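You operate a simulated robot arm through the tools that you are given. There is no shell and no other tool.

You run a simulated robot arm. Do the job below in one go: nothing can be reset, and whatever is moved stays where it is left.

JOB
Unload the ruler, then move the red posts out to 10 cm and 90 cm.
Fine: the weight on the pan goes back in the weight tray before a post moves; press ZERO at the end with the pan empty. Leave the other weights.

Only the result counts: the job must be done as asked and must still hold three seconds after the hand-in. Knocking over, shifting, dropping, spilling or breaking anything else fails it.

ROBOT AND FRAMES
A 7-joint arm with a two-finger parallel gripper, fixed in place. Base frame: the origin is at the foot of the arm, x ahead of it, y to its left, z up. Units: m, degrees, N and s.
Its first joint turns from -149.0 to 149.0 degrees. Payload 3.43 kg.
Tool frame: the origin (TCP) lies between the finger pads and is the grasp point; the fingertips stand 0.03 m ahead of it; z points along the fingers, y is the line along which they close. Largest opening 0.094 m; finger width 0.028, thickness 0.01; the body of the gripper, 0.05 by 0.096 m, starts 0.055 m behind the TCP.
Orientation is that of the tool frame in the base frame, as a unit quaternion [w, x, y, z]. With the fingers straight down and closing along the base's y, the tool's x points along the base's -x, its y along +y and its z along -z.

CONTROLS
- The arm moves only by the tool play_rows. Its argument "increments" is a list of rows, each a list of 7 numbers: the shift along the tool's x, y, z in units of 50 mm (1.0 is 50 mm), then the turn, a rotation vector about the tool's x, y, z in units of 8 degrees (1.0 is 8 degrees), then the gripper command, from -1 (shut) to 1 (fully open), values between in proportion. In form: [[x, y, z, wx, wy, wz, claw], ...]. A call has 1 to 20 rows; each row shifts and turns the commanded pose from where the row before left it, along the tool's axes as they then stand. A call with a number of a shift or a turn outside -1 to 1 is refused whole. Each row takes 0.2 s and may step no farther than 0.05 m and 8.6 degrees from the row before; otherwise, or with a gripper value out of range, the whole call is refused. A pose out of reach is approached as far as the arm can. The call stops where the force on the tool passes 60 N (or 10 N more than at its start, if that is more) or the arm is blocked; 0.2 s more then pass. The fingers move at their own pace (about 0.045 m/s each) and stop on an object; they squeeze with about 31 N. The grip force told is the motor's: it shows also when the fingers shut on nothing. Time passes only in rows, and 0.2 s behind the last, so rows that do not move let the fingers close. The reply holds the time, the measured pose of the TCP, the force on the tool along the base axes, the opening and the grip force, in the units named above and with some noise, with the torque about the TCP (base axes, N m) and any sound that the robot's microphone picked up.
- Cameras (640 x 400 px; columns grow to the right, rows downward): "scene" is fixed at [0.2211, 0.6496, 1.5719]; the picture's right is [-0.71, -0.70, 0.00], its down [-0.37, 0.38, -0.85] and it looks along [0.59, -0.60, -0.53] (base axes); focal length 324 px, centre (320, 200). "wrist" rides on the gripper at [0.076, 0.014, -0.102] in the tool frame; the picture's right is [-0.18, 0.98, 0.00], its down [-0.75, -0.14, -0.64] and it looks along [-0.63, -0.12, 0.77] (tool axes); focal length 243 px, centre (320, 200). There is no depth. A picture from a camera that has moved, and an enlarged one, comes with that camera's place and axes in the base frame and with its lens.
- get_image(camera): a new picture of that camera. The clock stands still meanwhile.
- close_up(camera, box): a new picture of the part [left, top, right, bottom] of that camera's present view, enlarged. The clock stands still meanwhile.
- sign_off(): hands the job in; it is judged then, once.

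Places have to be worked out from the pictures, the camera data and where the tool is seen. Open the gripper and draw the arm clear of the work before you hand the job in, unless the task says otherwise.

The tools are called after "Call:" by a JSON object that holds its "op" and its "data". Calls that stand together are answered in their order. play_rows: Moves the arm, as the interface text tells. Its arguments: {"type":"object","properties":{"increments":{"type":"array","items":{"type":"array","items":{"type":"number"}}}},"required":["increments"]} The other tools are called the same way: get_image (camera) takes a picture; close_up (camera, box) takes an enlarged picture of a part of a camera's view; sign_off () hands the job in.

At the start:

```text
time: 0.0
tool_pos: [0.8104, -0.5645, 1.066]
orientation: [0.0, 0.0, 1.0, 0.0]
ft_force: [-0.1, 0.0, 0.7]
moment: [0.02, -0.02, -0.03]
grip_width: 0.0942
grip_force: 0.0
```

scene: 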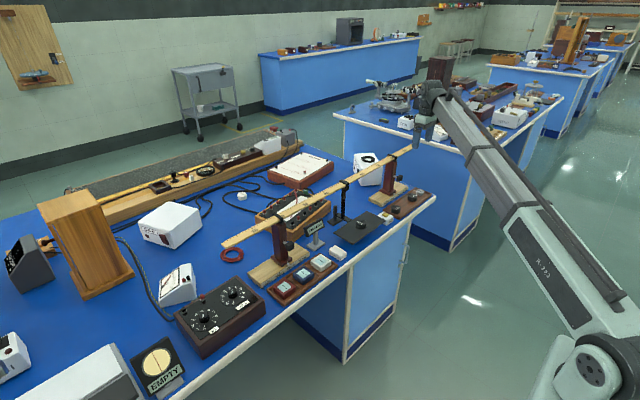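
wrist: 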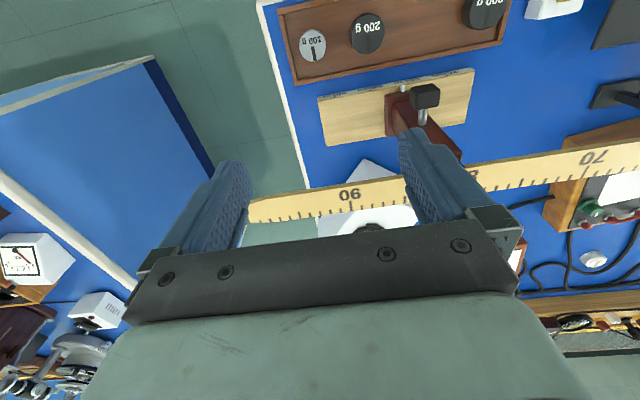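

The pictures show a metre ruler resting on two posts, with a weight tray near the ruler's far end. I'll look closer at the scene before moving anything.

Call:
{"op": "close_up", "data": {"camera": "scene", "box": [210, 170, 370, 310]}}

Call:
{"op": "close_up", "data": {"camera": "scene", "box": [320, 130, 450, 250]}}

Call:
{"op": "close_up", "data": {"camera": "wrist", "box": [240, 0, 640, 250]}}

```text
2.86 times, centred on (290, 240) of scene
camera zoom: at [0.2211, 0.6496, 1.5719], right [-0.71, -0.7, 0.0], down [-0.37, 0.38, -0.85], along [0.59, -0.6, -0.53], focal length 926 px, centre (406, 86)
```

zoom: 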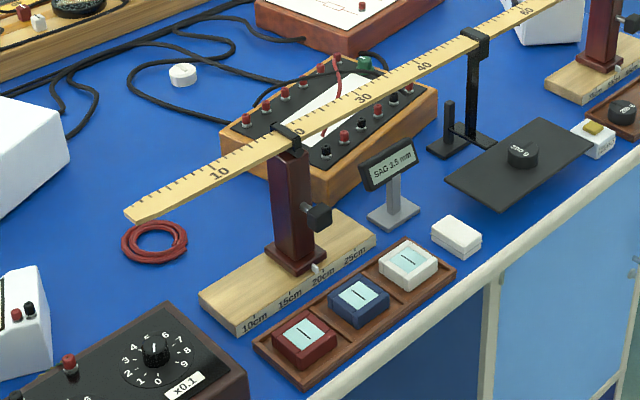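

```text
3.33 times, centred on (385, 190) of scene
camera zoom: at [0.2211, 0.6496, 1.5719], right [-0.71, -0.7, 0.0], down [-0.37, 0.38, -0.85], along [0.59, -0.6, -0.53], focal length 1080 px, centre (103, 233)
```

zoom: 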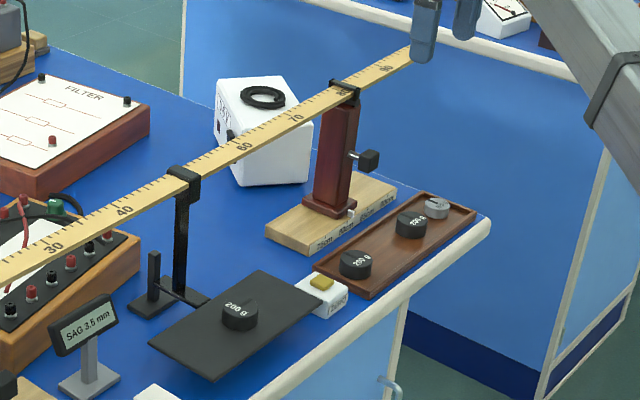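

```text
1.60 times, centred on (440, 125) of wrist
camera zoom: at [0.7349, -0.551, 1.1677], right [0.18, 0.98, 0.0], down [0.75, -0.14, 0.64], along [0.63, -0.12, -0.77], focal length 388 px, centre (128, 320)
```

zoom: 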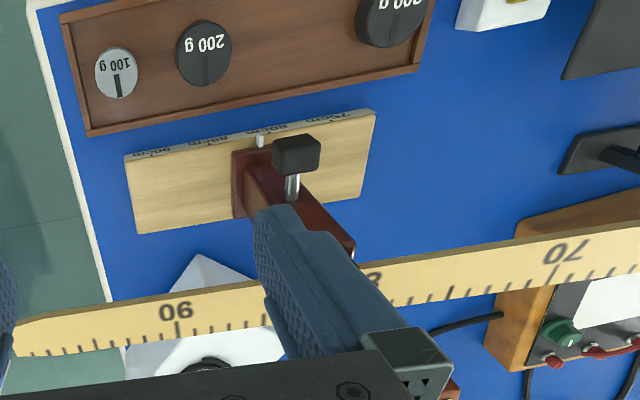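

The ruler appears to lie nearly along base y at x≈0.88–0.90 and z≈0.99, with the table near z≈0.79. The pan with the 200 g weight is near (0.80, -0.15). I'll back off toward the robot and move over to look at the pan area with the wrist camera.

Call:
{"op": "play_rows", "data": {"increments": [[0.8, 0, -0.5, 0, 0, 0, 1], [0.8, 0, -0.5, 0, 0, 0, 1], [0.8, 0, 0, 0, 0, 0, 1], [0.8, 0, 0, 0, 0, 0, 1], [0, 0.92, 0, 0, 0, 0, 1], [0, 0.92, 0, 0, 0, 0, 1], [0, 0.92, 0, 0, 0, 0, 1], [0, 0.92, 0, 0, 0, 0, 1], [0, 0.92, 0, 0, 0, 0, 1], [0, 0.92, 0, 0, 0, 0, 1], [0, 0.92, 0, 0, 0, 0, 1], [0, 0.92, 0, 0, 0, 0, 1], [0, 0.92, 0, 0, 0, 0, 1], [0, 0, 0, 0, 0, 0, 1]]}}

```text
time: 2.1
tool_pos: [0.6519, -0.3293, 1.118]
orientation: [0.006, -0.005, 1.0, -0.003]
ft_force: [7.0, 3.0, -9.4]
moment: [-0.61, 0.12, -0.39]
grip_width: 0.0939
grip_force: 0.0
stopped in row 10: the force on the tool passed its limit at 74 N (the readings are from after the stop); the commanded pose is now the measured one
```

The move stopped on a force reading of 74 N at (0.65, -0.33, 1.12), so I'll look at both cameras to see whether anything was touched.

Call:
{"op": "get_image", "data": {"camera": "scene"}}

Call:
{"op": "get_image", "data": {"camera": "wrist"}}

```text
taken
```

scene: 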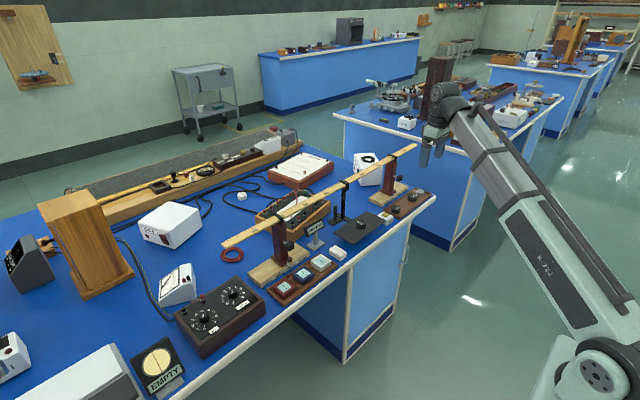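

```text
taken
camera wrist: at [0.5756, -0.3162, 1.2189], right [0.17, 0.98, 0.0], down [0.75, -0.13, 0.65], along [0.64, -0.12, -0.76], focal length 243 px, centre (320, 200)
```

wrist: 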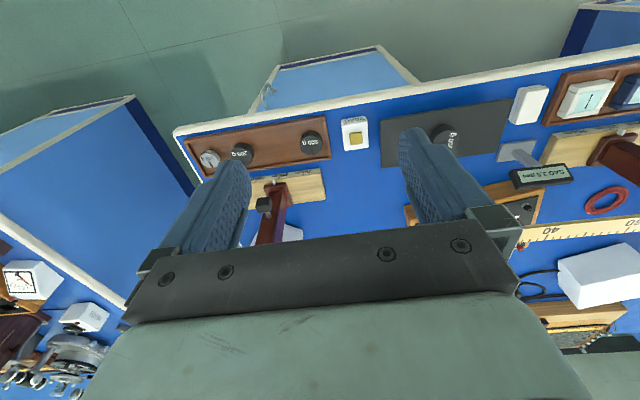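

Nothing seems to be near the gripper, so the force was probably inertia from the fast sweep. I'll hold for a moment, check the readings, then go on more slowly.

Call:
{"op": "play_rows", "data": {"increments": [[0, 0, 0, 0, 0, 0, 1], [0, 0.2, 0, 0, 0, 0, 1], [0, 0.4, 0, 0, 0, 0, 1], [0, 0.4, 0, 0, 0, 0, 1], [0, 0.4, 0, 0, 0, 0, 1], [0, 0.4, 0, 0, 0, 0, 1], [0, 0.4, 0, 0, 0, 0, 1], [0, 0.4, 0, 0, 0, 0, 1], [0, 0.4, 0, 0, 0, 0, 1], [0, 0.4, 0, 0, 0, 0, 1], [0, 0.2, 0, 0, 0, 0, 1], [0, 0, 0, 0, 0, 0, 1]]}}

```text
time: 2.9
tool_pos: [0.654, -0.3046, 1.1187]
orientation: [0.01, -0.009, 1.0, -0.006]
ft_force: [8.7, -0.3, -14.1]
moment: [-0.4, 0.01, -0.25]
grip_width: 0.0937
grip_force: 0.0
stopped in row 3: the force on the tool passed its limit at 69 N (the readings are from after the stop); the commanded pose is now the measured one
```

There is still a residual force and the arm stops early, so something may be touching. I'll zoom in on the gripper and arm.

Call:
{"op": "close_up", "data": {"camera": "scene", "box": [370, 50, 530, 200]}}

Call:
{"op": "get_image", "data": {"camera": "wrist"}}

Call:
{"op": "close_up", "data": {"camera": "scene", "box": [440, 80, 640, 400]}}

```text
2.67 times, centred on (450, 125) of scene
camera zoom: at [0.2211, 0.6496, 1.5719], right [-0.71, -0.7, 0.0], down [-0.37, 0.38, -0.85], along [0.59, -0.6, -0.53], focal length 864 px, centre (-27, 400)
```

zoom: 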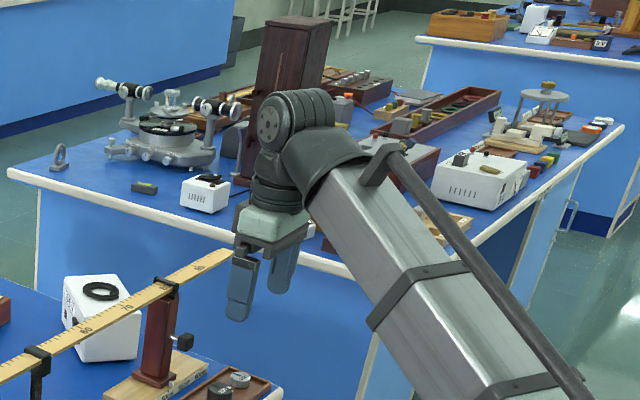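

```text
taken
camera wrist: at [0.576, -0.2911, 1.2185], right [0.17, 0.99, -0.01], down [0.74, -0.12, 0.66], along [0.65, -0.12, -0.75], focal length 243 px, centre (320, 200)
```

wrist: 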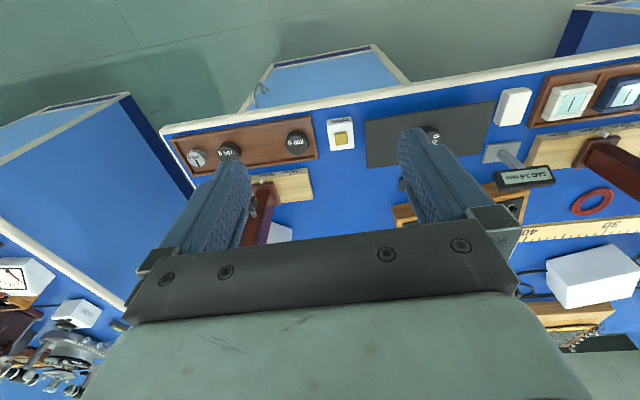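

```text
1.25 times, centred on (540, 240) of scene
camera zoom: at [0.2211, 0.6496, 1.5719], right [-0.71, -0.7, 0.0], down [-0.37, 0.38, -0.85], along [0.59, -0.6, -0.53], focal length 405 px, centre (45, 150)
```

zoom: 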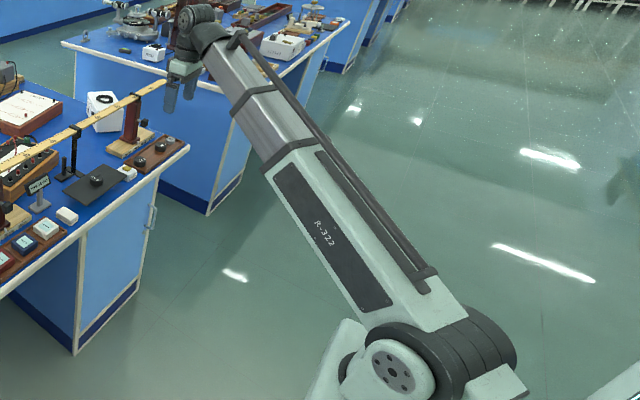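

The gripper looks free of any object. I'll hold still for a second to see whether the force decays, which would mean dynamics, or persists, which would mean contact.

Call:
{"op": "play_rows", "data": {"increments": [[0, 0, 0, 0, 0, 0, 1], [0, 0, 0, 0, 0, 0, 1], [0, 0, 0, 0, 0, 0, 1], [0, 0, 0, 0, 0, 0, 1]]}}

```text
time: 3.9
tool_pos: [0.6543, -0.3047, 1.1199]
orientation: [0.009, -0.009, 1.0, -0.005]
ft_force: [11.0, -5.3, -23.9]
moment: [0.15, -0.61, 0.18]
grip_width: 0.094
grip_force: 0.1
```

The force persists at about 27 N, pushing the tool down and outward (+x). That fits the wrist folding against the arm's own forearm at this small radius and large height, so I'll ease outward and down, which relieves it.

Call:
{"op": "play_rows", "data": {"increments": [[-0.2, 0, 0.1, 0, 0, 0, 1], [-0.3, 0, 0.2, 0, 0, 0, 1], [-0.3, 0, 0.2, 0, 0, 0, 1], [-0.3, 0, 0.2, 0, 0, 0, 1], [0, 0, 0, 0, 0, 0, 1], [0, 0, 0, 0, 0, 0, 1]]}}

```text
time: 5.3
tool_pos: [0.7087, -0.3056, 1.0846]
orientation: [0.009, -0.009, 1.0, -0.005]
ft_force: [0.3, -0.4, 0.3]
moment: [0.0, 0.01, -0.01]
grip_width: 0.0939
grip_force: 0.1
```

The force is gone, which confirms it was self-contact, so I'll stay farther out and lower. Next I'll correct the small tilt and slide slowly to y≈-0.15 at z≈1.05 to view the pan.

Call:
{"op": "play_rows", "data": {"increments": [[0, 0, 0.35, -0.036, 0.065, 0.065, 1], [0, 0.2, 0.35, -0.036, 0.065, 0.065, 1], [0, 0.4, 0, 0, 0, 0, 1], [0, 0.5, 0, 0, 0, 0, 1], [0, 0.5, 0, 0, 0, 0, 1], [0, 0.5, 0, 0, 0, 0, 1], [0, 0.5, 0, 0, 0, 0, 1], [0, 0.4, 0, 0, 0, 0, 1], [0, 0.1, 0, 0, 0, 0, 1], [0, 0, 0, 0, 0, 0, 1]]}}

Call:
{"op": "get_image", "data": {"camera": "wrist"}}

Call:
{"op": "get_image", "data": {"camera": "scene"}}

```text
time: 7.5
tool_pos: [0.7071, -0.1476, 1.0508]
orientation: [-0.001, 0.0, 1.0, -0.001]
ft_force: [-0.2, -1.2, -0.2]
moment: [-0.01, -0.04, -0.03]
grip_width: 0.0938
grip_force: 0.0
```

```text
taken
camera wrist: at [0.6322, -0.1343, 1.1525], right [0.18, 0.98, 0.0], down [0.75, -0.14, 0.64], along [0.63, -0.12, -0.77], focal length 243 px, centre (320, 200)
```

wrist: 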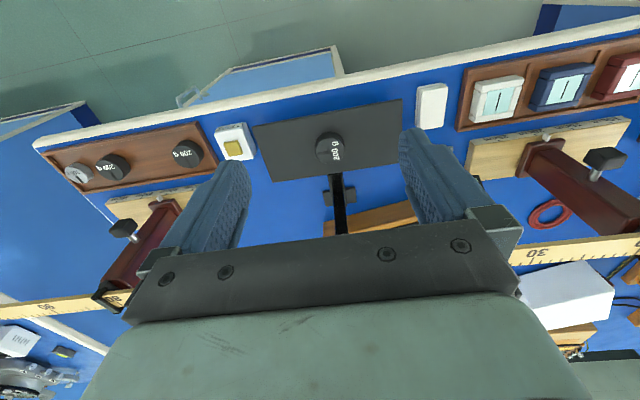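

```text
taken
```

scene: 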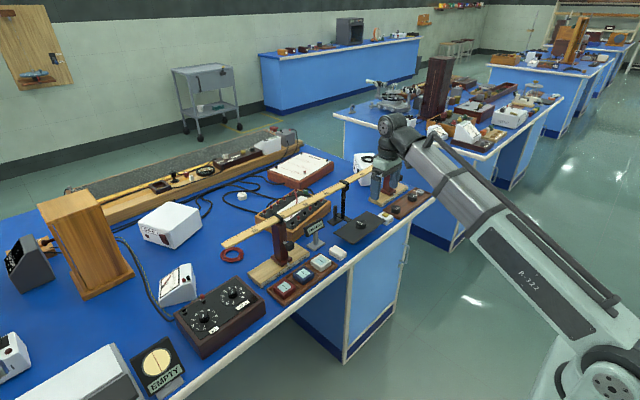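

I now have a clear view of the pan, tray, rails and button box, so I'll zoom in on the details.

Call:
{"op": "close_up", "data": {"camera": "wrist", "box": [30, 100, 270, 250]}}

Call:
{"op": "close_up", "data": {"camera": "wrist", "box": [210, 70, 460, 230]}}

Call:
{"op": "close_up", "data": {"camera": "wrist", "box": [400, 30, 640, 270]}}

Call:
{"op": "close_up", "data": {"camera": "scene", "box": [290, 190, 390, 270]}}

Call:
{"op": "close_up", "data": {"camera": "scene", "box": [120, 320, 220, 400]}}

```text
2.67 times, centred on (150, 175) of wrist
camera zoom: at [0.6322, -0.1343, 1.1525], right [0.18, 0.98, 0.0], down [0.75, -0.14, 0.64], along [0.63, -0.12, -0.77], focal length 647 px, centre (773, 267)
```

zoom: 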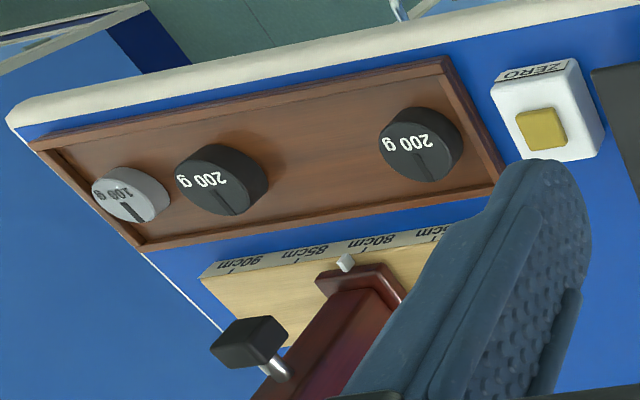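

```text
2.50 times, centred on (335, 150) of wrist
camera zoom: at [0.6322, -0.1343, 1.1525], right [0.18, 0.98, 0.0], down [0.75, -0.14, 0.64], along [0.63, -0.12, -0.77], focal length 606 px, centre (282, 325)
```

zoom: 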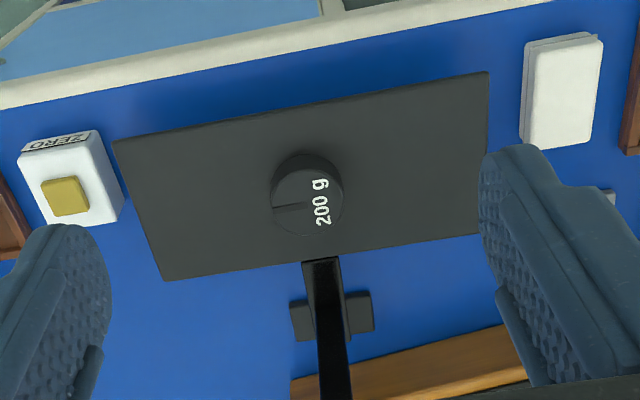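

```text
1.67 times, centred on (520, 150) of wrist
camera zoom: at [0.6322, -0.1343, 1.1525], right [0.18, 0.98, 0.0], down [0.75, -0.14, 0.64], along [0.63, -0.12, -0.77], focal length 404 px, centre (-13, 283)
```

zoom: 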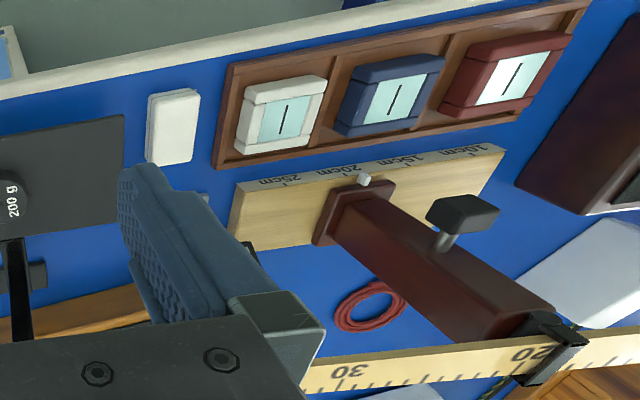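

```text
5.00 times, centred on (340, 230) of scene
camera zoom: at [0.2211, 0.6496, 1.5719], right [-0.71, -0.7, 0.0], down [-0.37, 0.38, -0.85], along [0.59, -0.6, -0.53], focal length 1620 px, centre (220, 50)
```

zoom: 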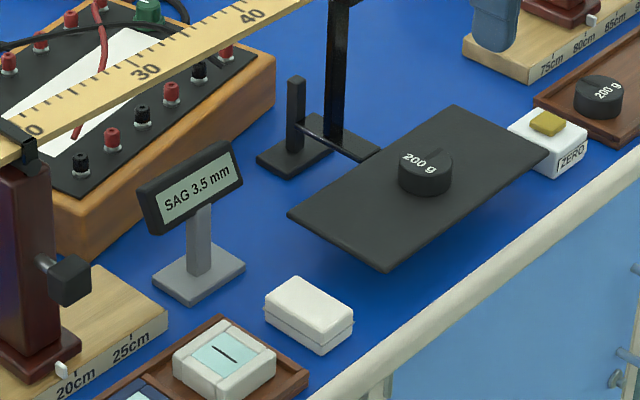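

```text
5.00 times, centred on (170, 360) of scene
camera zoom: at [0.2211, 0.6496, 1.5719], right [-0.71, -0.7, 0.0], down [-0.37, 0.38, -0.85], along [0.59, -0.6, -0.53], focal length 1620 px, centre (1070, -600)
```

zoom: 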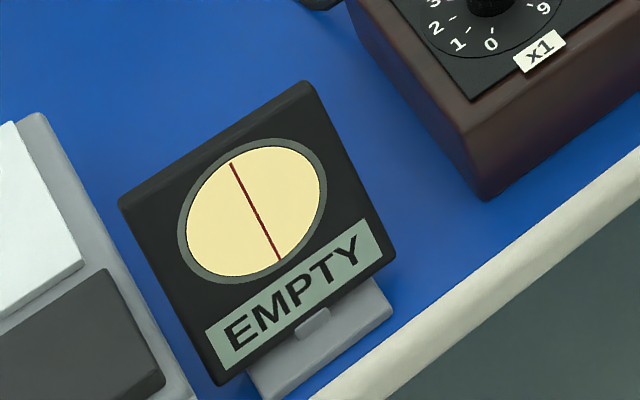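

The pan weight is near (0.79, -0.149), with its top near z≈0.86. The ZERO button is on the white box near y≈-0.30. I'll approach above the weight at z≈0.96 to refine its position.

Call:
{"op": "play_rows", "data": {"increments": [[-0.15, 0, 0.2, 0, 0, 0, 1], [-0.3, 0, 0.3, 0, 0, 0, 1], [-0.3, 0, 0.3, 0, 0, 0, 1], [-0.3, 0, 0.3, 0, 0, 0, 1], [-0.3, 0, 0.3, 0, 0, 0, 1], [-0.2, 0, 0.3, 0, 0, 0, 1], [-0.1, 0, 0.1, 0, 0, 0, 1], [0, 0, 0, 0, 0, 0, 1], [0, 0, 0, 0, 0, 0, 1]]}}

Call:
{"op": "get_image", "data": {"camera": "wrist"}}

Call:
{"op": "close_up", "data": {"camera": "scene", "box": [300, 130, 460, 250]}}

```text
time: 9.5
tool_pos: [0.7923, -0.1501, 0.9581]
orientation: [-0.001, 0.0, 1.0, 0.0]
ft_force: [0.4, 0.5, -0.4]
moment: [-0.01, -0.04, 0.03]
grip_width: 0.0941
grip_force: 0.1
```

```text
taken
camera wrist: at [0.7164, -0.1358, 1.06], right [0.18, 0.98, 0.0], down [0.75, -0.14, 0.64], along [0.63, -0.12, -0.77], focal length 243 px, centre (320, 200)
```

wrist: 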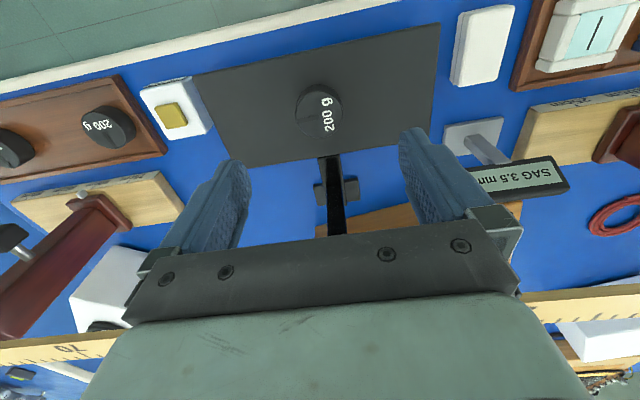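

```text
3.33 times, centred on (380, 190) of scene
camera zoom: at [0.2211, 0.6496, 1.5719], right [-0.71, -0.7, 0.0], down [-0.37, 0.38, -0.85], along [0.59, -0.6, -0.53], focal length 1080 px, centre (120, 233)
```

zoom: 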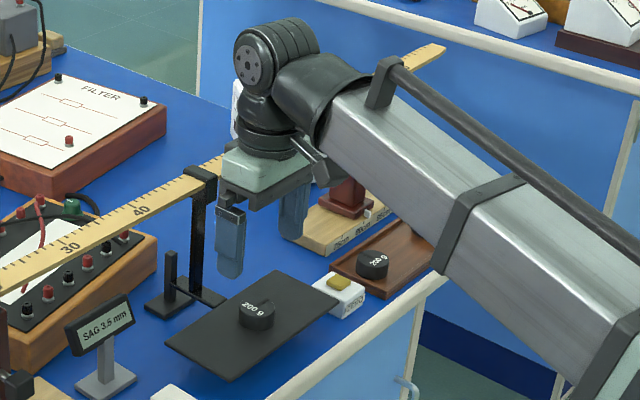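

The weight sits between the fingers in view. I'll zoom in to measure its centre precisely.

Call:
{"op": "close_up", "data": {"camera": "wrist", "box": [270, 70, 370, 170]}}

Call:
{"op": "close_up", "data": {"camera": "wrist", "box": [0, 50, 230, 290]}}

```text
4.00 times, centred on (320, 120) of wrist
camera zoom: at [0.7164, -0.1358, 1.06], right [0.18, 0.98, 0.0], down [0.75, -0.14, 0.64], along [0.63, -0.12, -0.77], focal length 970 px, centre (320, 520)
```

zoom: 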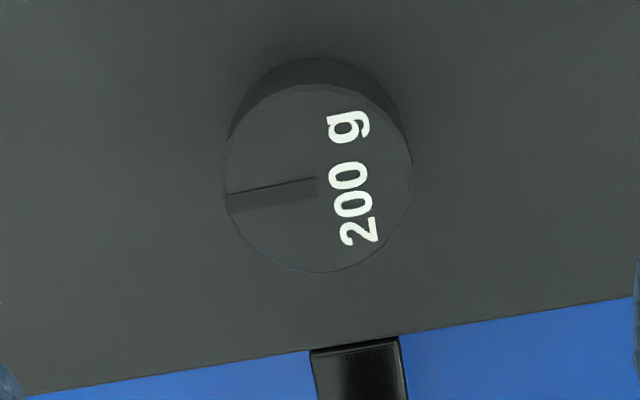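

```text
1.67 times, centred on (115, 170) of wrist
camera zoom: at [0.7164, -0.1358, 1.06], right [0.18, 0.98, 0.0], down [0.75, -0.14, 0.64], along [0.63, -0.12, -0.77], focal length 404 px, centre (662, 250)
```

zoom: 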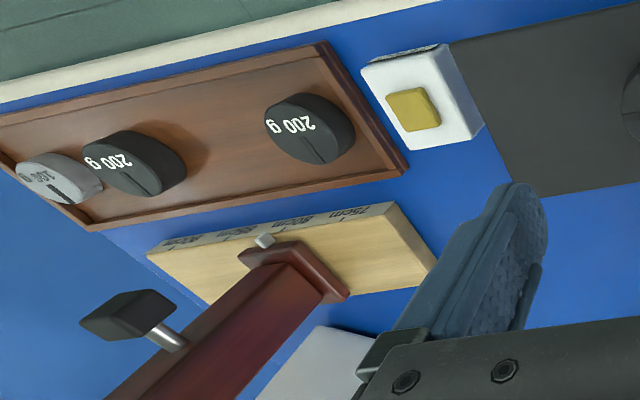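

The weight's top face centre is at about (0.789, -0.150, 0.862). It is 40 mm across and about 20 mm tall, so the pan top is near z≈0.842. I'll descend partway to TCP z≈0.905 and check again.

Call:
{"op": "play_rows", "data": {"increments": [[0.06, 0, 0.1, 0, 0, 0, 1], [0, 0, 0.25, 0, 0, 0, 1], [0, 0, 0.25, 0, 0, 0, 1], [0, 0, 0.25, 0, 0, 0, 1], [0, 0, 0.15, 0, 0, 0, 1], [0, 0, 0.06, 0, 0, 0, 1], [0, 0, 0, 0, 0, 0, 1], [0, 0, 0, 0, 0, 0, 1]]}}

Call:
{"op": "get_image", "data": {"camera": "wrist"}}

Call:
{"op": "close_up", "data": {"camera": "scene", "box": [320, 150, 420, 250]}}

```text
time: 11.3
tool_pos: [0.7904, -0.1516, 0.9065]
orientation: [-0.002, 0.0, 1.0, 0.0]
ft_force: [0.1, 0.4, 0.5]
moment: [-0.05, 0.02, -0.01]
grip_width: 0.094
grip_force: 0.0
```

```text
taken
camera wrist: at [0.7141, -0.1364, 1.0081], right [0.18, 0.98, 0.0], down [0.75, -0.14, 0.64], along [0.63, -0.12, -0.77], focal length 243 px, centre (320, 200)
```

wrist: 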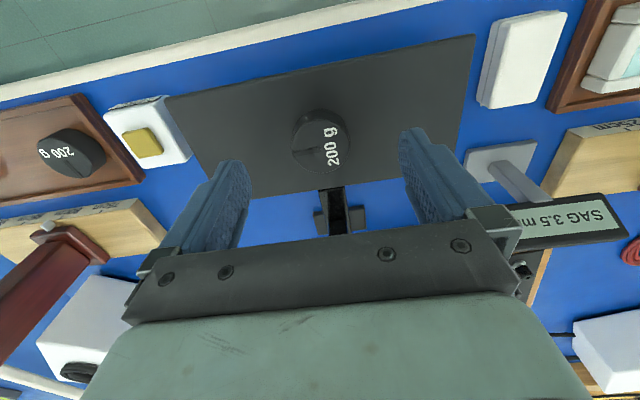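

```text
4.00 times, centred on (370, 200) of scene
camera zoom: at [0.2211, 0.6496, 1.5719], right [-0.71, -0.7, 0.0], down [-0.37, 0.38, -0.85], along [0.59, -0.6, -0.53], focal length 1296 px, centre (120, 200)
```

zoom: 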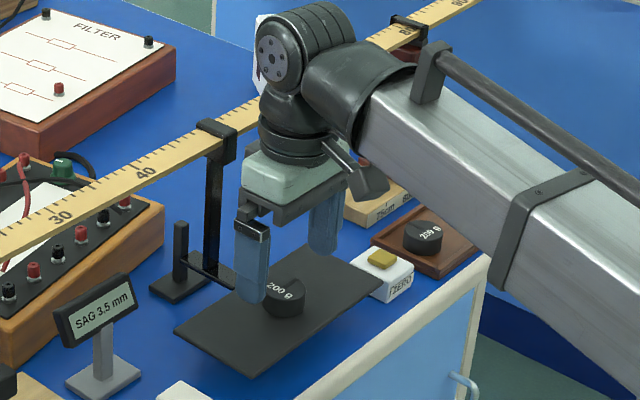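

Call:
{"op": "close_up", "data": {"camera": "wrist", "box": [230, 80, 450, 220]}}

```text
2.86 times, centred on (340, 150) of wrist
camera zoom: at [0.7141, -0.1364, 1.0081], right [0.18, 0.98, 0.0], down [0.75, -0.14, 0.64], along [0.63, -0.12, -0.77], focal length 693 px, centre (263, 343)
```

zoom: 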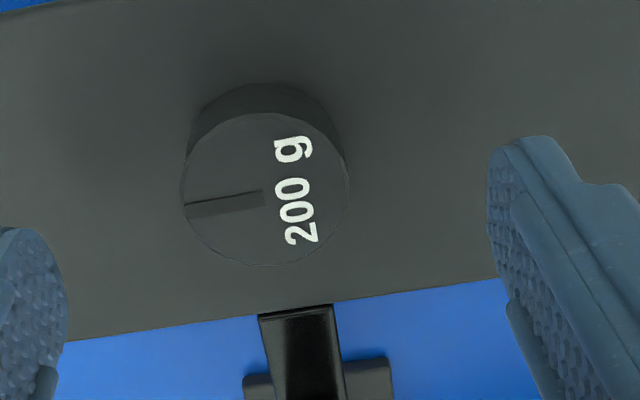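

The top centre is consistent at (0.7895, -0.151, 0.860), 40 mm in diameter and 20 mm tall, so the pan top is about 0.840. I'll lower to TCP z≈0.877, which puts the tips about 7 mm above the pan, and then close on the weight.

Call:
{"op": "play_rows", "data": {"increments": [[0, 0, 0.15, 0, 0, 0, 1], [0, 0, 0.2, 0, 0, 0, 1], [0, 0, 0.15, 0, 0, 0, 1], [0, 0, 0.09, 0, 0, 0, 1], [0, 0, 0, 0, 0, 0, 1], [0, 0, 0, 0, 0, 0, 1]]}}

Call:
{"op": "close_up", "data": {"camera": "wrist", "box": [230, 80, 450, 220]}}

Call:
{"op": "close_up", "data": {"camera": "scene", "box": [320, 180, 400, 250]}}

```text
time: 12.7
tool_pos: [0.789, -0.1492, 0.8772]
orientation: [-0.001, 0.0, 1.0, 0.0]
ft_force: [0.6, -0.4, 0.9]
moment: [-0.01, 0.0, 0.02]
grip_width: 0.094
grip_force: 0.1
```

```text
2.86 times, centred on (340, 150) of wrist
camera zoom: at [0.7134, -0.135, 0.9797], right [0.18, 0.98, 0.0], down [0.75, -0.14, 0.64], along [0.63, -0.12, -0.77], focal length 693 px, centre (263, 343)
```

zoom: 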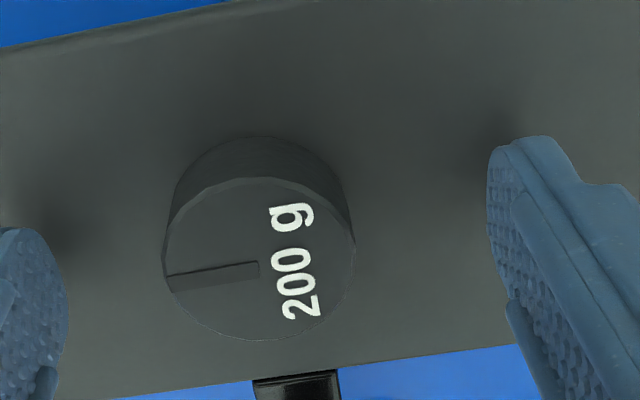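

```text
5.71 times, centred on (360, 215) of scene
camera zoom: at [0.2211, 0.6496, 1.5719], right [-0.71, -0.7, 0.0], down [-0.37, 0.38, -0.85], along [0.59, -0.6, -0.53], focal length 1852 px, centre (91, 114)
```

zoom: 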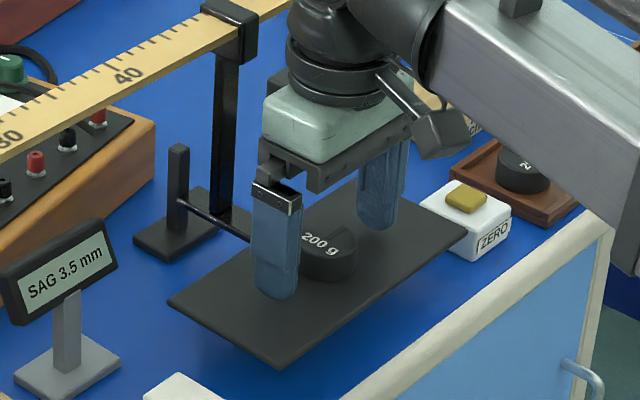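

The tips hover just above the pan on either side of the weight, and the centre is off by only about 1 mm. I'll nudge it and close the gripper.

Call:
{"op": "play_rows", "data": {"increments": [[0, -0.02, 0, 0, 0, 0, 0.1], [0, 0, 0, 0, 0, 0, 0.1], [0, 0, 0, 0, 0, 0, 0], [0, 0, 0, 0, 0, 0, -0.2], [0, 0, 0, 0, 0, 0, -1], [0, 0, 0, 0, 0, 0, -1], [0, 0, 0, 0, 0, 0, -1]]}}

Call:
{"op": "close_up", "data": {"camera": "wrist", "box": [230, 80, 450, 220]}}

```text
time: 14.3
tool_pos: [0.7878, -0.1502, 0.8788]
orientation: [-0.001, 0.001, 1.0, -0.001]
ft_force: [1.2, 0.6, 0.3]
moment: [-0.01, 0.04, 0.0]
grip_width: 0.0391
grip_force: 30.9
```

```text
2.86 times, centred on (340, 150) of wrist
camera zoom: at [0.7133, -0.1364, 0.9793], right [0.18, 0.98, 0.0], down [0.75, -0.14, 0.64], along [0.63, -0.12, -0.77], focal length 693 px, centre (263, 343)
```

zoom: 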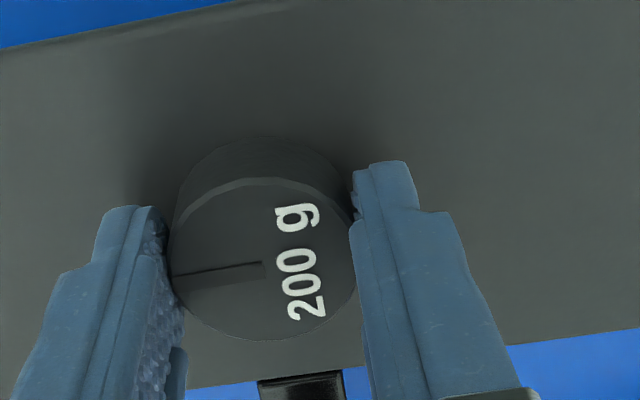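

The weight is gripped at 39 mm with 31 N. I'll lift it straight up off the pan.

Call:
{"op": "play_rows", "data": {"increments": [[0, 0, -0.05, 0, 0, 0, -1], [0, 0, -0.15, 0, 0, 0, -1], [0, 0, -0.25, 0, 0, 0, -1], [0, 0, -0.3, 0, 0, 0, -1], [0, 0, -0.25, 0, 0, 0, -1], [0, 0, -0.1, 0, 0, 0, -1], [0, 0, 0, 0, 0, 0, -1], [0, 0, 0, 0, 0, 0, -1]]}}

Call:
{"op": "get_image", "data": {"camera": "wrist"}}

Call:
{"op": "close_up", "data": {"camera": "scene", "box": [280, 150, 440, 270]}}

```text
time: 16.1
tool_pos: [0.7888, -0.1517, 0.9315]
orientation: [-0.001, -0.001, 1.0, 0.0]
ft_force: [-0.2, 0.3, -1.3]
moment: [0.01, 0.01, 0.01]
grip_width: 0.039
grip_force: 30.9
```

```text
taken
camera wrist: at [0.7133, -0.1367, 1.0337], right [0.18, 0.98, 0.0], down [0.75, -0.14, 0.64], along [0.63, -0.12, -0.77], focal length 243 px, centre (320, 200)
```

wrist: 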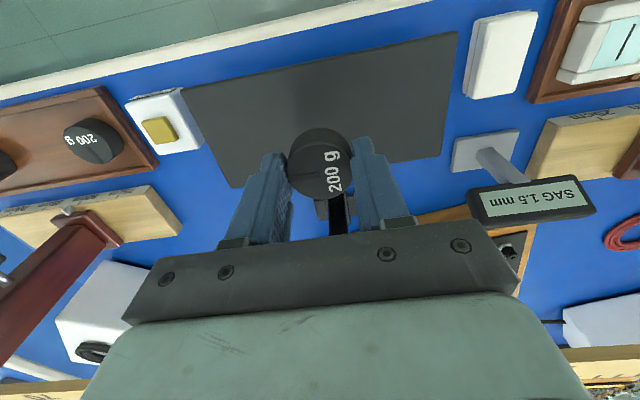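

```text
3.33 times, centred on (360, 210) of scene
camera zoom: at [0.2211, 0.6496, 1.5719], right [-0.71, -0.7, 0.0], down [-0.37, 0.38, -0.85], along [0.59, -0.6, -0.53], focal length 1080 px, centre (187, 167)
```

zoom: 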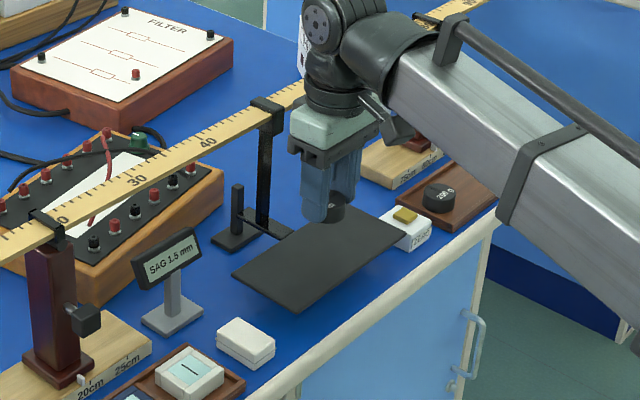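

The weight is up and SAG reads 1.5 mm. I'll carry it at this height to above the vacant tray slot near (0.778, -0.435), between the two 200 g weights.

Call:
{"op": "play_rows", "data": {"increments": [[0.11, -0.1, 0, 0, 0, 0, -1], [0.11, -0.2, 0, 0, 0, 0, -1], [0, -0.35, 0, 0, 0, 0, -1], [0, -0.4, 0, 0, 0, 0, -1], [0, -0.4, 0, 0, 0, 0, -1], [0, -0.4, 0, 0, 0, 0, -1], [0, -0.4, 0, 0, 0, 0, -1], [0, -0.4, 0, 0, 0, 0, -1], [0, -0.4, 0, 0, 0, 0, -1], [0, -0.4, 0, 0, 0, 0, -1], [0, -0.4, 0, 0, 0, 0, -1], [0, -0.4, 0, 0, 0, 0, -1], [0, -0.4, 0, 0, 0, 0, -1], [0, -0.35, 0, 0, 0, 0, -1], [0, -0.3, 0, 0, 0, 0, -1], [0, -0.2, 0, 0, 0, 0, -1], [0, -0.1, 0, 0, 0, 0, -1], [0, 0, 0, 0, 0, 0, -1], [0, 0, 0, 0, 0, 0, -1]]}}

Call:
{"op": "get_image", "data": {"camera": "wrist"}}

Call:
{"op": "close_up", "data": {"camera": "scene", "box": [340, 130, 480, 240]}}

```text
time: 20.1
tool_pos: [0.7751, -0.4298, 0.9315]
orientation: [0.0, 0.0, 1.0, 0.001]
ft_force: [-0.1, -0.9, -2.3]
moment: [-0.01, 0.0, 0.01]
grip_width: 0.0392
grip_force: 30.7
```

```text
taken
camera wrist: at [0.7009, -0.4164, 1.0331], right [0.18, 0.98, 0.0], down [0.75, -0.14, 0.64], along [0.63, -0.12, -0.77], focal length 243 px, centre (320, 200)
```

wrist: 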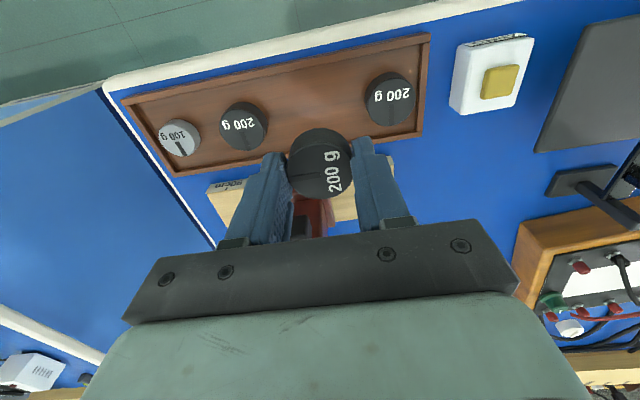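

```text
3.64 times, centred on (410, 185) of scene
camera zoom: at [0.2211, 0.6496, 1.5719], right [-0.71, -0.7, 0.0], down [-0.37, 0.38, -0.85], along [0.59, -0.6, -0.53], focal length 1178 px, centre (-7, 254)
```

zoom: 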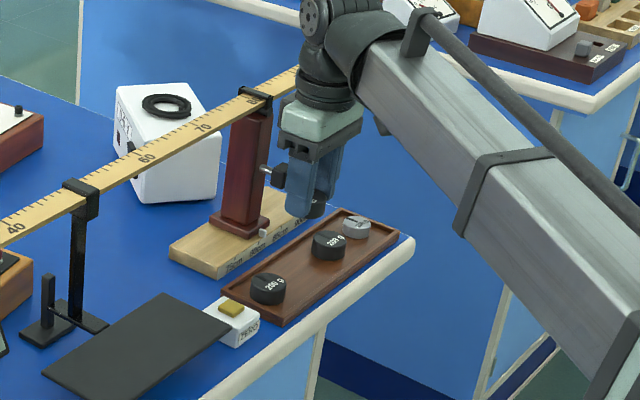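

Call:
{"op": "close_up", "data": {"camera": "wrist", "box": [110, 20, 450, 240]}}

```text
1.82 times, centred on (280, 130) of wrist
camera zoom: at [0.7009, -0.4164, 1.0331], right [0.18, 0.98, 0.0], down [0.75, -0.14, 0.64], along [0.63, -0.12, -0.77], focal length 441 px, centre (393, 327)
```

zoom: 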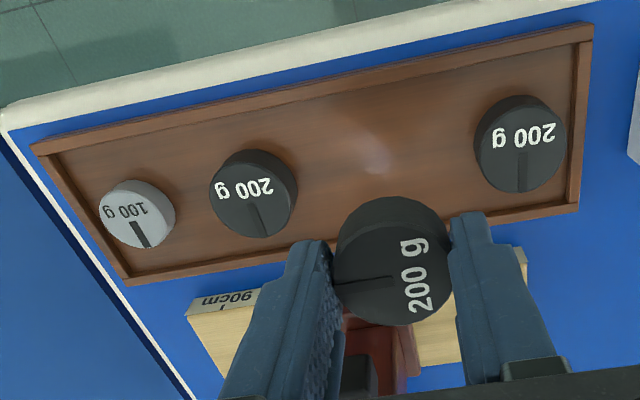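

The tray's vacant slot centre computes to about (0.778, -0.4365), and the tray floor is near z≈0.805. The held weight's bottom is about 38 mm below the TCP. I'll shift slightly and descend to z≈0.885, watching clearance to the post knob behind.

Call:
{"op": "play_rows", "data": {"increments": [[0.04, -0.13, 0, 0, 0, 0, -1], [0, 0, 0.15, 0, 0, 0, -1], [0, 0, 0.25, 0, 0, 0, -1], [0, 0, 0.25, 0, 0, 0, -1], [0, 0, 0.2, 0, 0, 0, -1], [0, 0, 0.08, 0, 0, 0, -1], [0, 0, 0, 0, 0, 0, -1], [0, 0, 0, 0, 0, 0, -1]]}}

Call:
{"op": "close_up", "data": {"camera": "wrist", "box": [110, 20, 450, 240]}}

Call:
{"op": "close_up", "data": {"camera": "scene", "box": [370, 150, 450, 220]}}

```text
time: 21.9
tool_pos: [0.7757, -0.4364, 0.8842]
orientation: [-0.001, 0.0, 1.0, 0.0]
ft_force: [-0.3, -0.8, -2.0]
moment: [0.01, -0.04, 0.01]
grip_width: 0.0389
grip_force: 31.2
```

```text
1.82 times, centred on (280, 130) of wrist
camera zoom: at [0.7002, -0.4229, 0.9865], right [0.18, 0.98, 0.0], down [0.75, -0.14, 0.64], along [0.63, -0.12, -0.77], focal length 441 px, centre (393, 327)
```

zoom: 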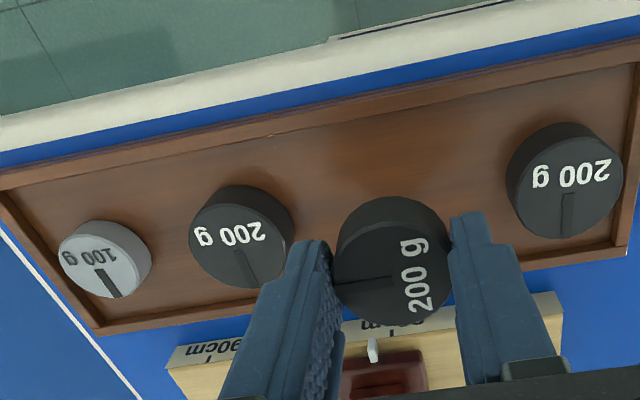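

```text
5.71 times, centred on (410, 185) of scene
camera zoom: at [0.2211, 0.6496, 1.5719], right [-0.71, -0.7, 0.0], down [-0.37, 0.38, -0.85], along [0.59, -0.6, -0.53], focal length 1852 px, centre (-194, 286)
```

zoom: 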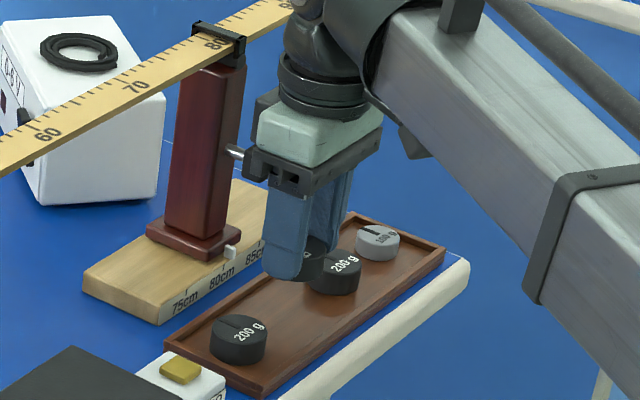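

Before descending further I'll zoom on the gap between the gripper body and the post knob.

Call:
{"op": "close_up", "data": {"camera": "scene", "box": [380, 150, 430, 200]}}

Call:
{"op": "get_image", "data": {"camera": "wrist"}}

```text
8.00 times, centred on (405, 175) of scene
camera zoom: at [0.2211, 0.6496, 1.5719], right [-0.71, -0.7, 0.0], down [-0.37, 0.38, -0.85], along [0.59, -0.6, -0.53], focal length 2592 px, centre (-360, 400)
```

zoom: 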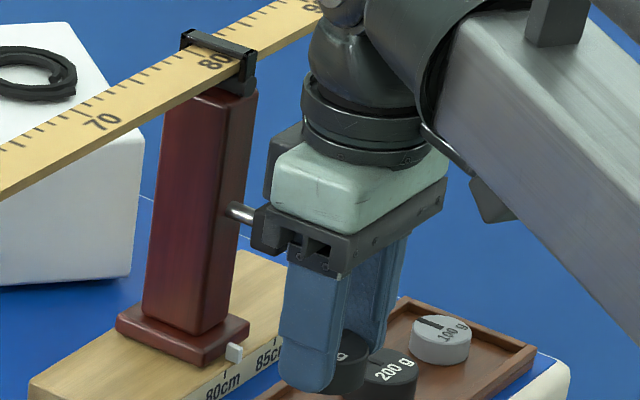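

```text
taken
camera wrist: at [0.7002, -0.4229, 0.9865], right [0.18, 0.98, 0.0], down [0.75, -0.14, 0.64], along [0.63, -0.12, -0.77], focal length 243 px, centre (320, 200)
```

wrist: 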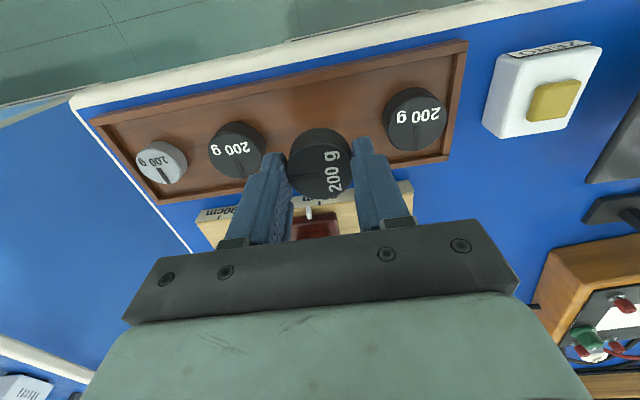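

I see a dark shape beside the gripper body near the knob, so I'll zoom further to identify it before going lower.

Call:
{"op": "close_up", "data": {"camera": "scene", "box": [388, 155, 420, 185]}}

```text
13.33 times, centred on (404, 170) of scene
camera zoom: at [0.2211, 0.6496, 1.5719], right [-0.71, -0.7, 0.0], down [-0.37, 0.38, -0.85], along [0.59, -0.6, -0.53], focal length 4321 px, centre (-800, 600)
```

zoom: 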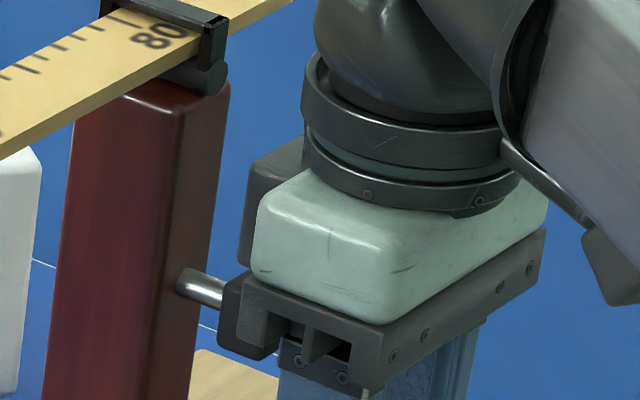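

A dark housing sticks out behind the gripper body by about 5 cm and could meet the post knob if I go straight down. I'll rise a little, tilt the tool 10° so its top leans back toward the robot, and shift slightly nearer.

Call:
{"op": "play_rows", "data": {"increments": [[0, 0, -0.2, 0, 0, 0, -1], [0, 0, -0.2, 0, 0, 0, -1], [0.05, 0.02, 0, 0, -0.3, 0, -1], [0.05, 0.03, 0, 0, -0.4, 0, -1], [0, 0, 0, 0, -0.4, 0, -1], [0, 0, 0, 0, -0.15, 0, -1], [0, 0, 0, 0, 0, 0, -1], [0, 0, 0, 0, 0, 0, -1]]}}

Call:
{"op": "close_up", "data": {"camera": "scene", "box": [380, 140, 440, 200]}}

Call:
{"op": "get_image", "data": {"camera": "wrist"}}

```text
time: 23.7
tool_pos: [0.7706, -0.4339, 0.9047]
orientation: [0.086, 0.0, 0.996, 0.0]
ft_force: [0.3, 0.0, -2.2]
moment: [0.01, -0.02, 0.01]
grip_width: 0.0389
grip_force: 30.7
```

```text
6.67 times, centred on (410, 170) of scene
camera zoom: at [0.2211, 0.6496, 1.5719], right [-0.71, -0.7, 0.0], down [-0.37, 0.38, -0.85], along [0.59, -0.6, -0.53], focal length 2160 px, centre (-280, 400)
```

zoom: 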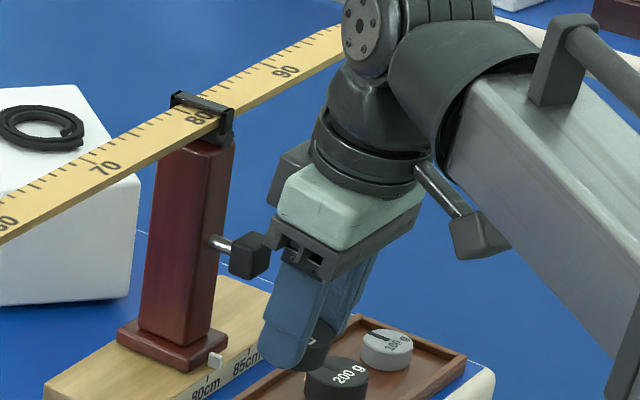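

```text
taken
camera wrist: at [0.6779, -0.4202, 0.9923], right [0.18, 0.98, 0.03], down [0.63, -0.14, 0.76], along [0.75, -0.12, -0.65], focal length 243 px, centre (320, 200)
```

wrist: 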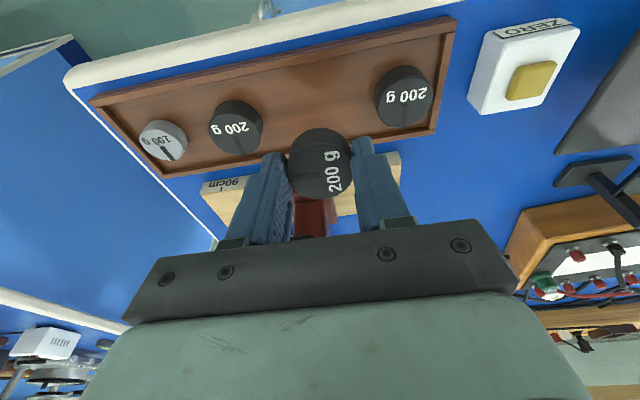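

The tilt gives clear space to the knob. I'll descend vertically, with the shift split between tool x and z, to about z≈0.860 and check again.

Call:
{"op": "play_rows", "data": {"increments": [[0.026, 0, 0.148, 0, 0, 0, -1], [0.043, 0, 0.246, 0, 0, 0, -1], [0.043, 0, 0.246, 0, 0, 0, -1], [0.035, 0, 0.197, 0, 0, 0, -1], [0.01, 0, 0.059, 0, 0, 0, -1], [0, 0, 0, 0, 0, 0, -1], [0, 0, 0, 0, 0, 0, -1]]}}

Call:
{"op": "close_up", "data": {"camera": "scene", "box": [380, 150, 440, 210]}}

Call:
{"op": "close_up", "data": {"camera": "wrist", "box": [110, 20, 450, 240]}}

```text
time: 25.3
tool_pos: [0.7707, -0.4331, 0.8587]
orientation: [0.086, 0.0, 0.996, 0.0]
ft_force: [0.0, 0.1, -1.8]
moment: [0.0, 0.02, 0.0]
grip_width: 0.039
grip_force: 30.8
```

```text
6.67 times, centred on (410, 180) of scene
camera zoom: at [0.2211, 0.6496, 1.5719], right [-0.71, -0.7, 0.0], down [-0.37, 0.38, -0.85], along [0.59, -0.6, -0.53], focal length 2160 px, centre (-280, 333)
```

zoom: 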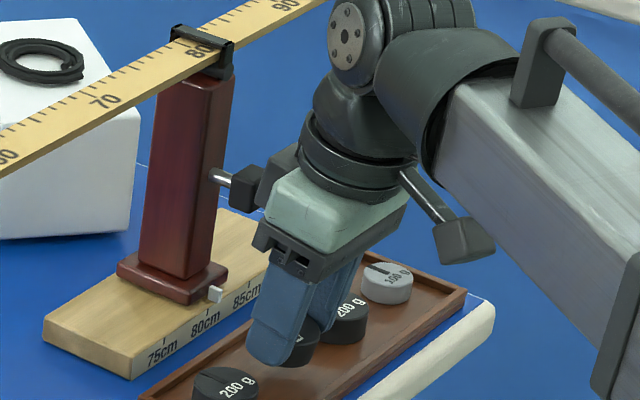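

```text
1.82 times, centred on (280, 130) of wrist
camera zoom: at [0.6788, -0.4197, 0.9454], right [0.18, 0.98, 0.03], down [0.63, -0.14, 0.76], along [0.75, -0.12, -0.65], focal length 441 px, centre (393, 327)
```

zoom: 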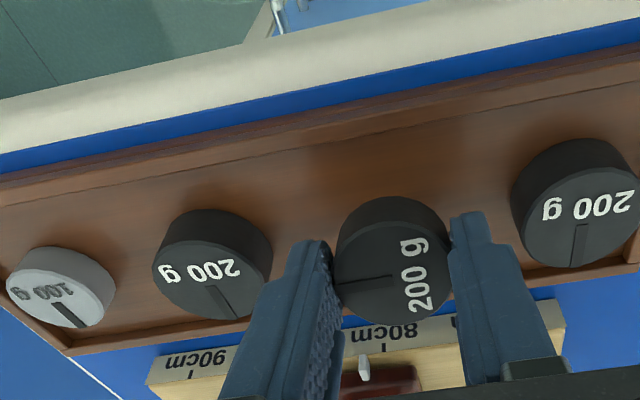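

No contact yet: force is about 1.8 N, which is just the weight. I'll lower another 8 mm slowly.

Call:
{"op": "play_rows", "data": {"increments": [[0.0139, 0, 0.0788, 0, 0, 0, -1], [0.0139, 0, 0.0788, 0, 0, 0, -1], [0, 0, 0, 0, 0, 0, -1]]}}

Call:
{"op": "close_up", "data": {"camera": "scene", "box": [380, 150, 440, 210]}}

Call:
{"op": "close_up", "data": {"camera": "wrist", "box": [220, 80, 420, 220]}}

```text
time: 26.1
tool_pos: [0.7703, -0.4332, 0.8509]
orientation: [0.087, 0.0, 0.996, 0.001]
ft_force: [0.2, 0.2, -2.4]
moment: [0.0, 0.0, 0.02]
grip_width: 0.0389
grip_force: 31.0
```

```text
6.67 times, centred on (410, 180) of scene
camera zoom: at [0.2211, 0.6496, 1.5719], right [-0.71, -0.7, 0.0], down [-0.37, 0.38, -0.85], along [0.59, -0.6, -0.53], focal length 2160 px, centre (-280, 333)
```

zoom: 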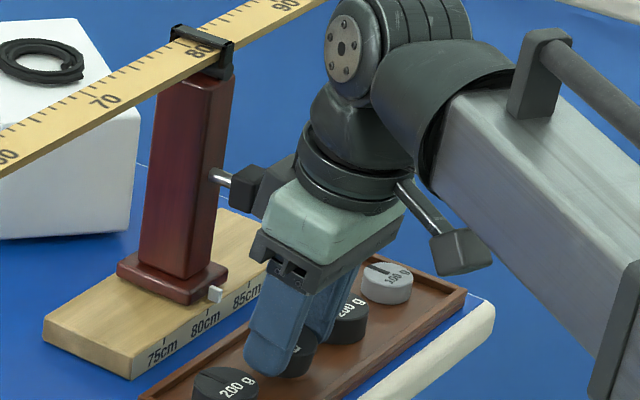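

```text
2.86 times, centred on (320, 150) of wrist
camera zoom: at [0.679, -0.4189, 0.938], right [0.18, 0.98, 0.03], down [0.63, -0.14, 0.76], along [0.75, -0.12, -0.65], focal length 693 px, centre (320, 343)
```

zoom: 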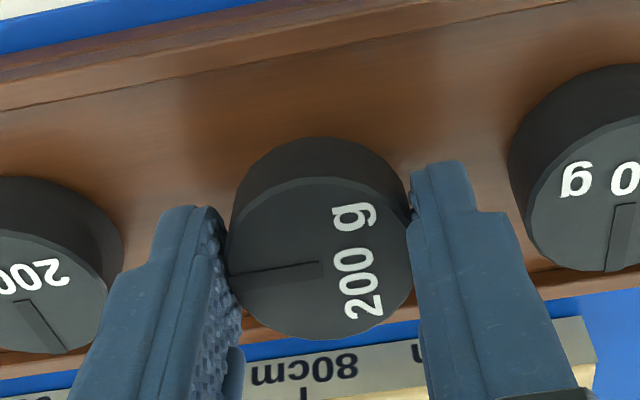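

Still free. I'll lower 4 mm more and check the force.

Call:
{"op": "play_rows", "data": {"increments": [[0.007, 0, 0.0394, 0, 0, 0, -1], [0.007, 0, 0.0394, 0, 0, 0, -1], [0, 0, 0, 0, 0, 0, -1]]}}

Call:
{"op": "close_up", "data": {"camera": "wrist", "box": [220, 80, 420, 220]}}

```text
time: 26.9
tool_pos: [0.77, -0.4334, 0.8469]
orientation: [0.086, 0.0, 0.996, 0.0]
ft_force: [0.2, 0.0, -2.0]
moment: [-0.01, -0.05, -0.03]
grip_width: 0.039
grip_force: 30.5
```

```text
2.86 times, centred on (320, 150) of wrist
camera zoom: at [0.6787, -0.419, 0.9343], right [0.18, 0.98, 0.03], down [0.63, -0.14, 0.76], along [0.75, -0.12, -0.65], focal length 693 px, centre (320, 343)
```

zoom: 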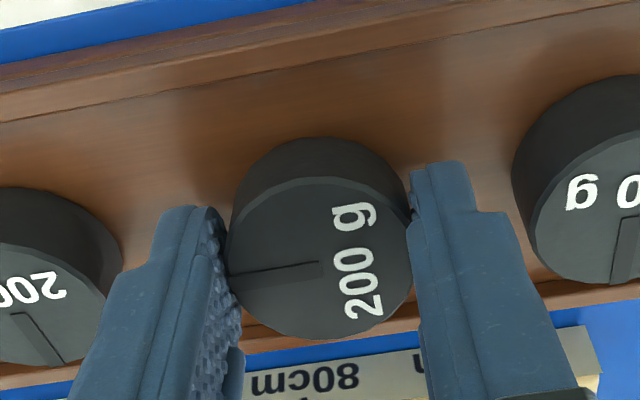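

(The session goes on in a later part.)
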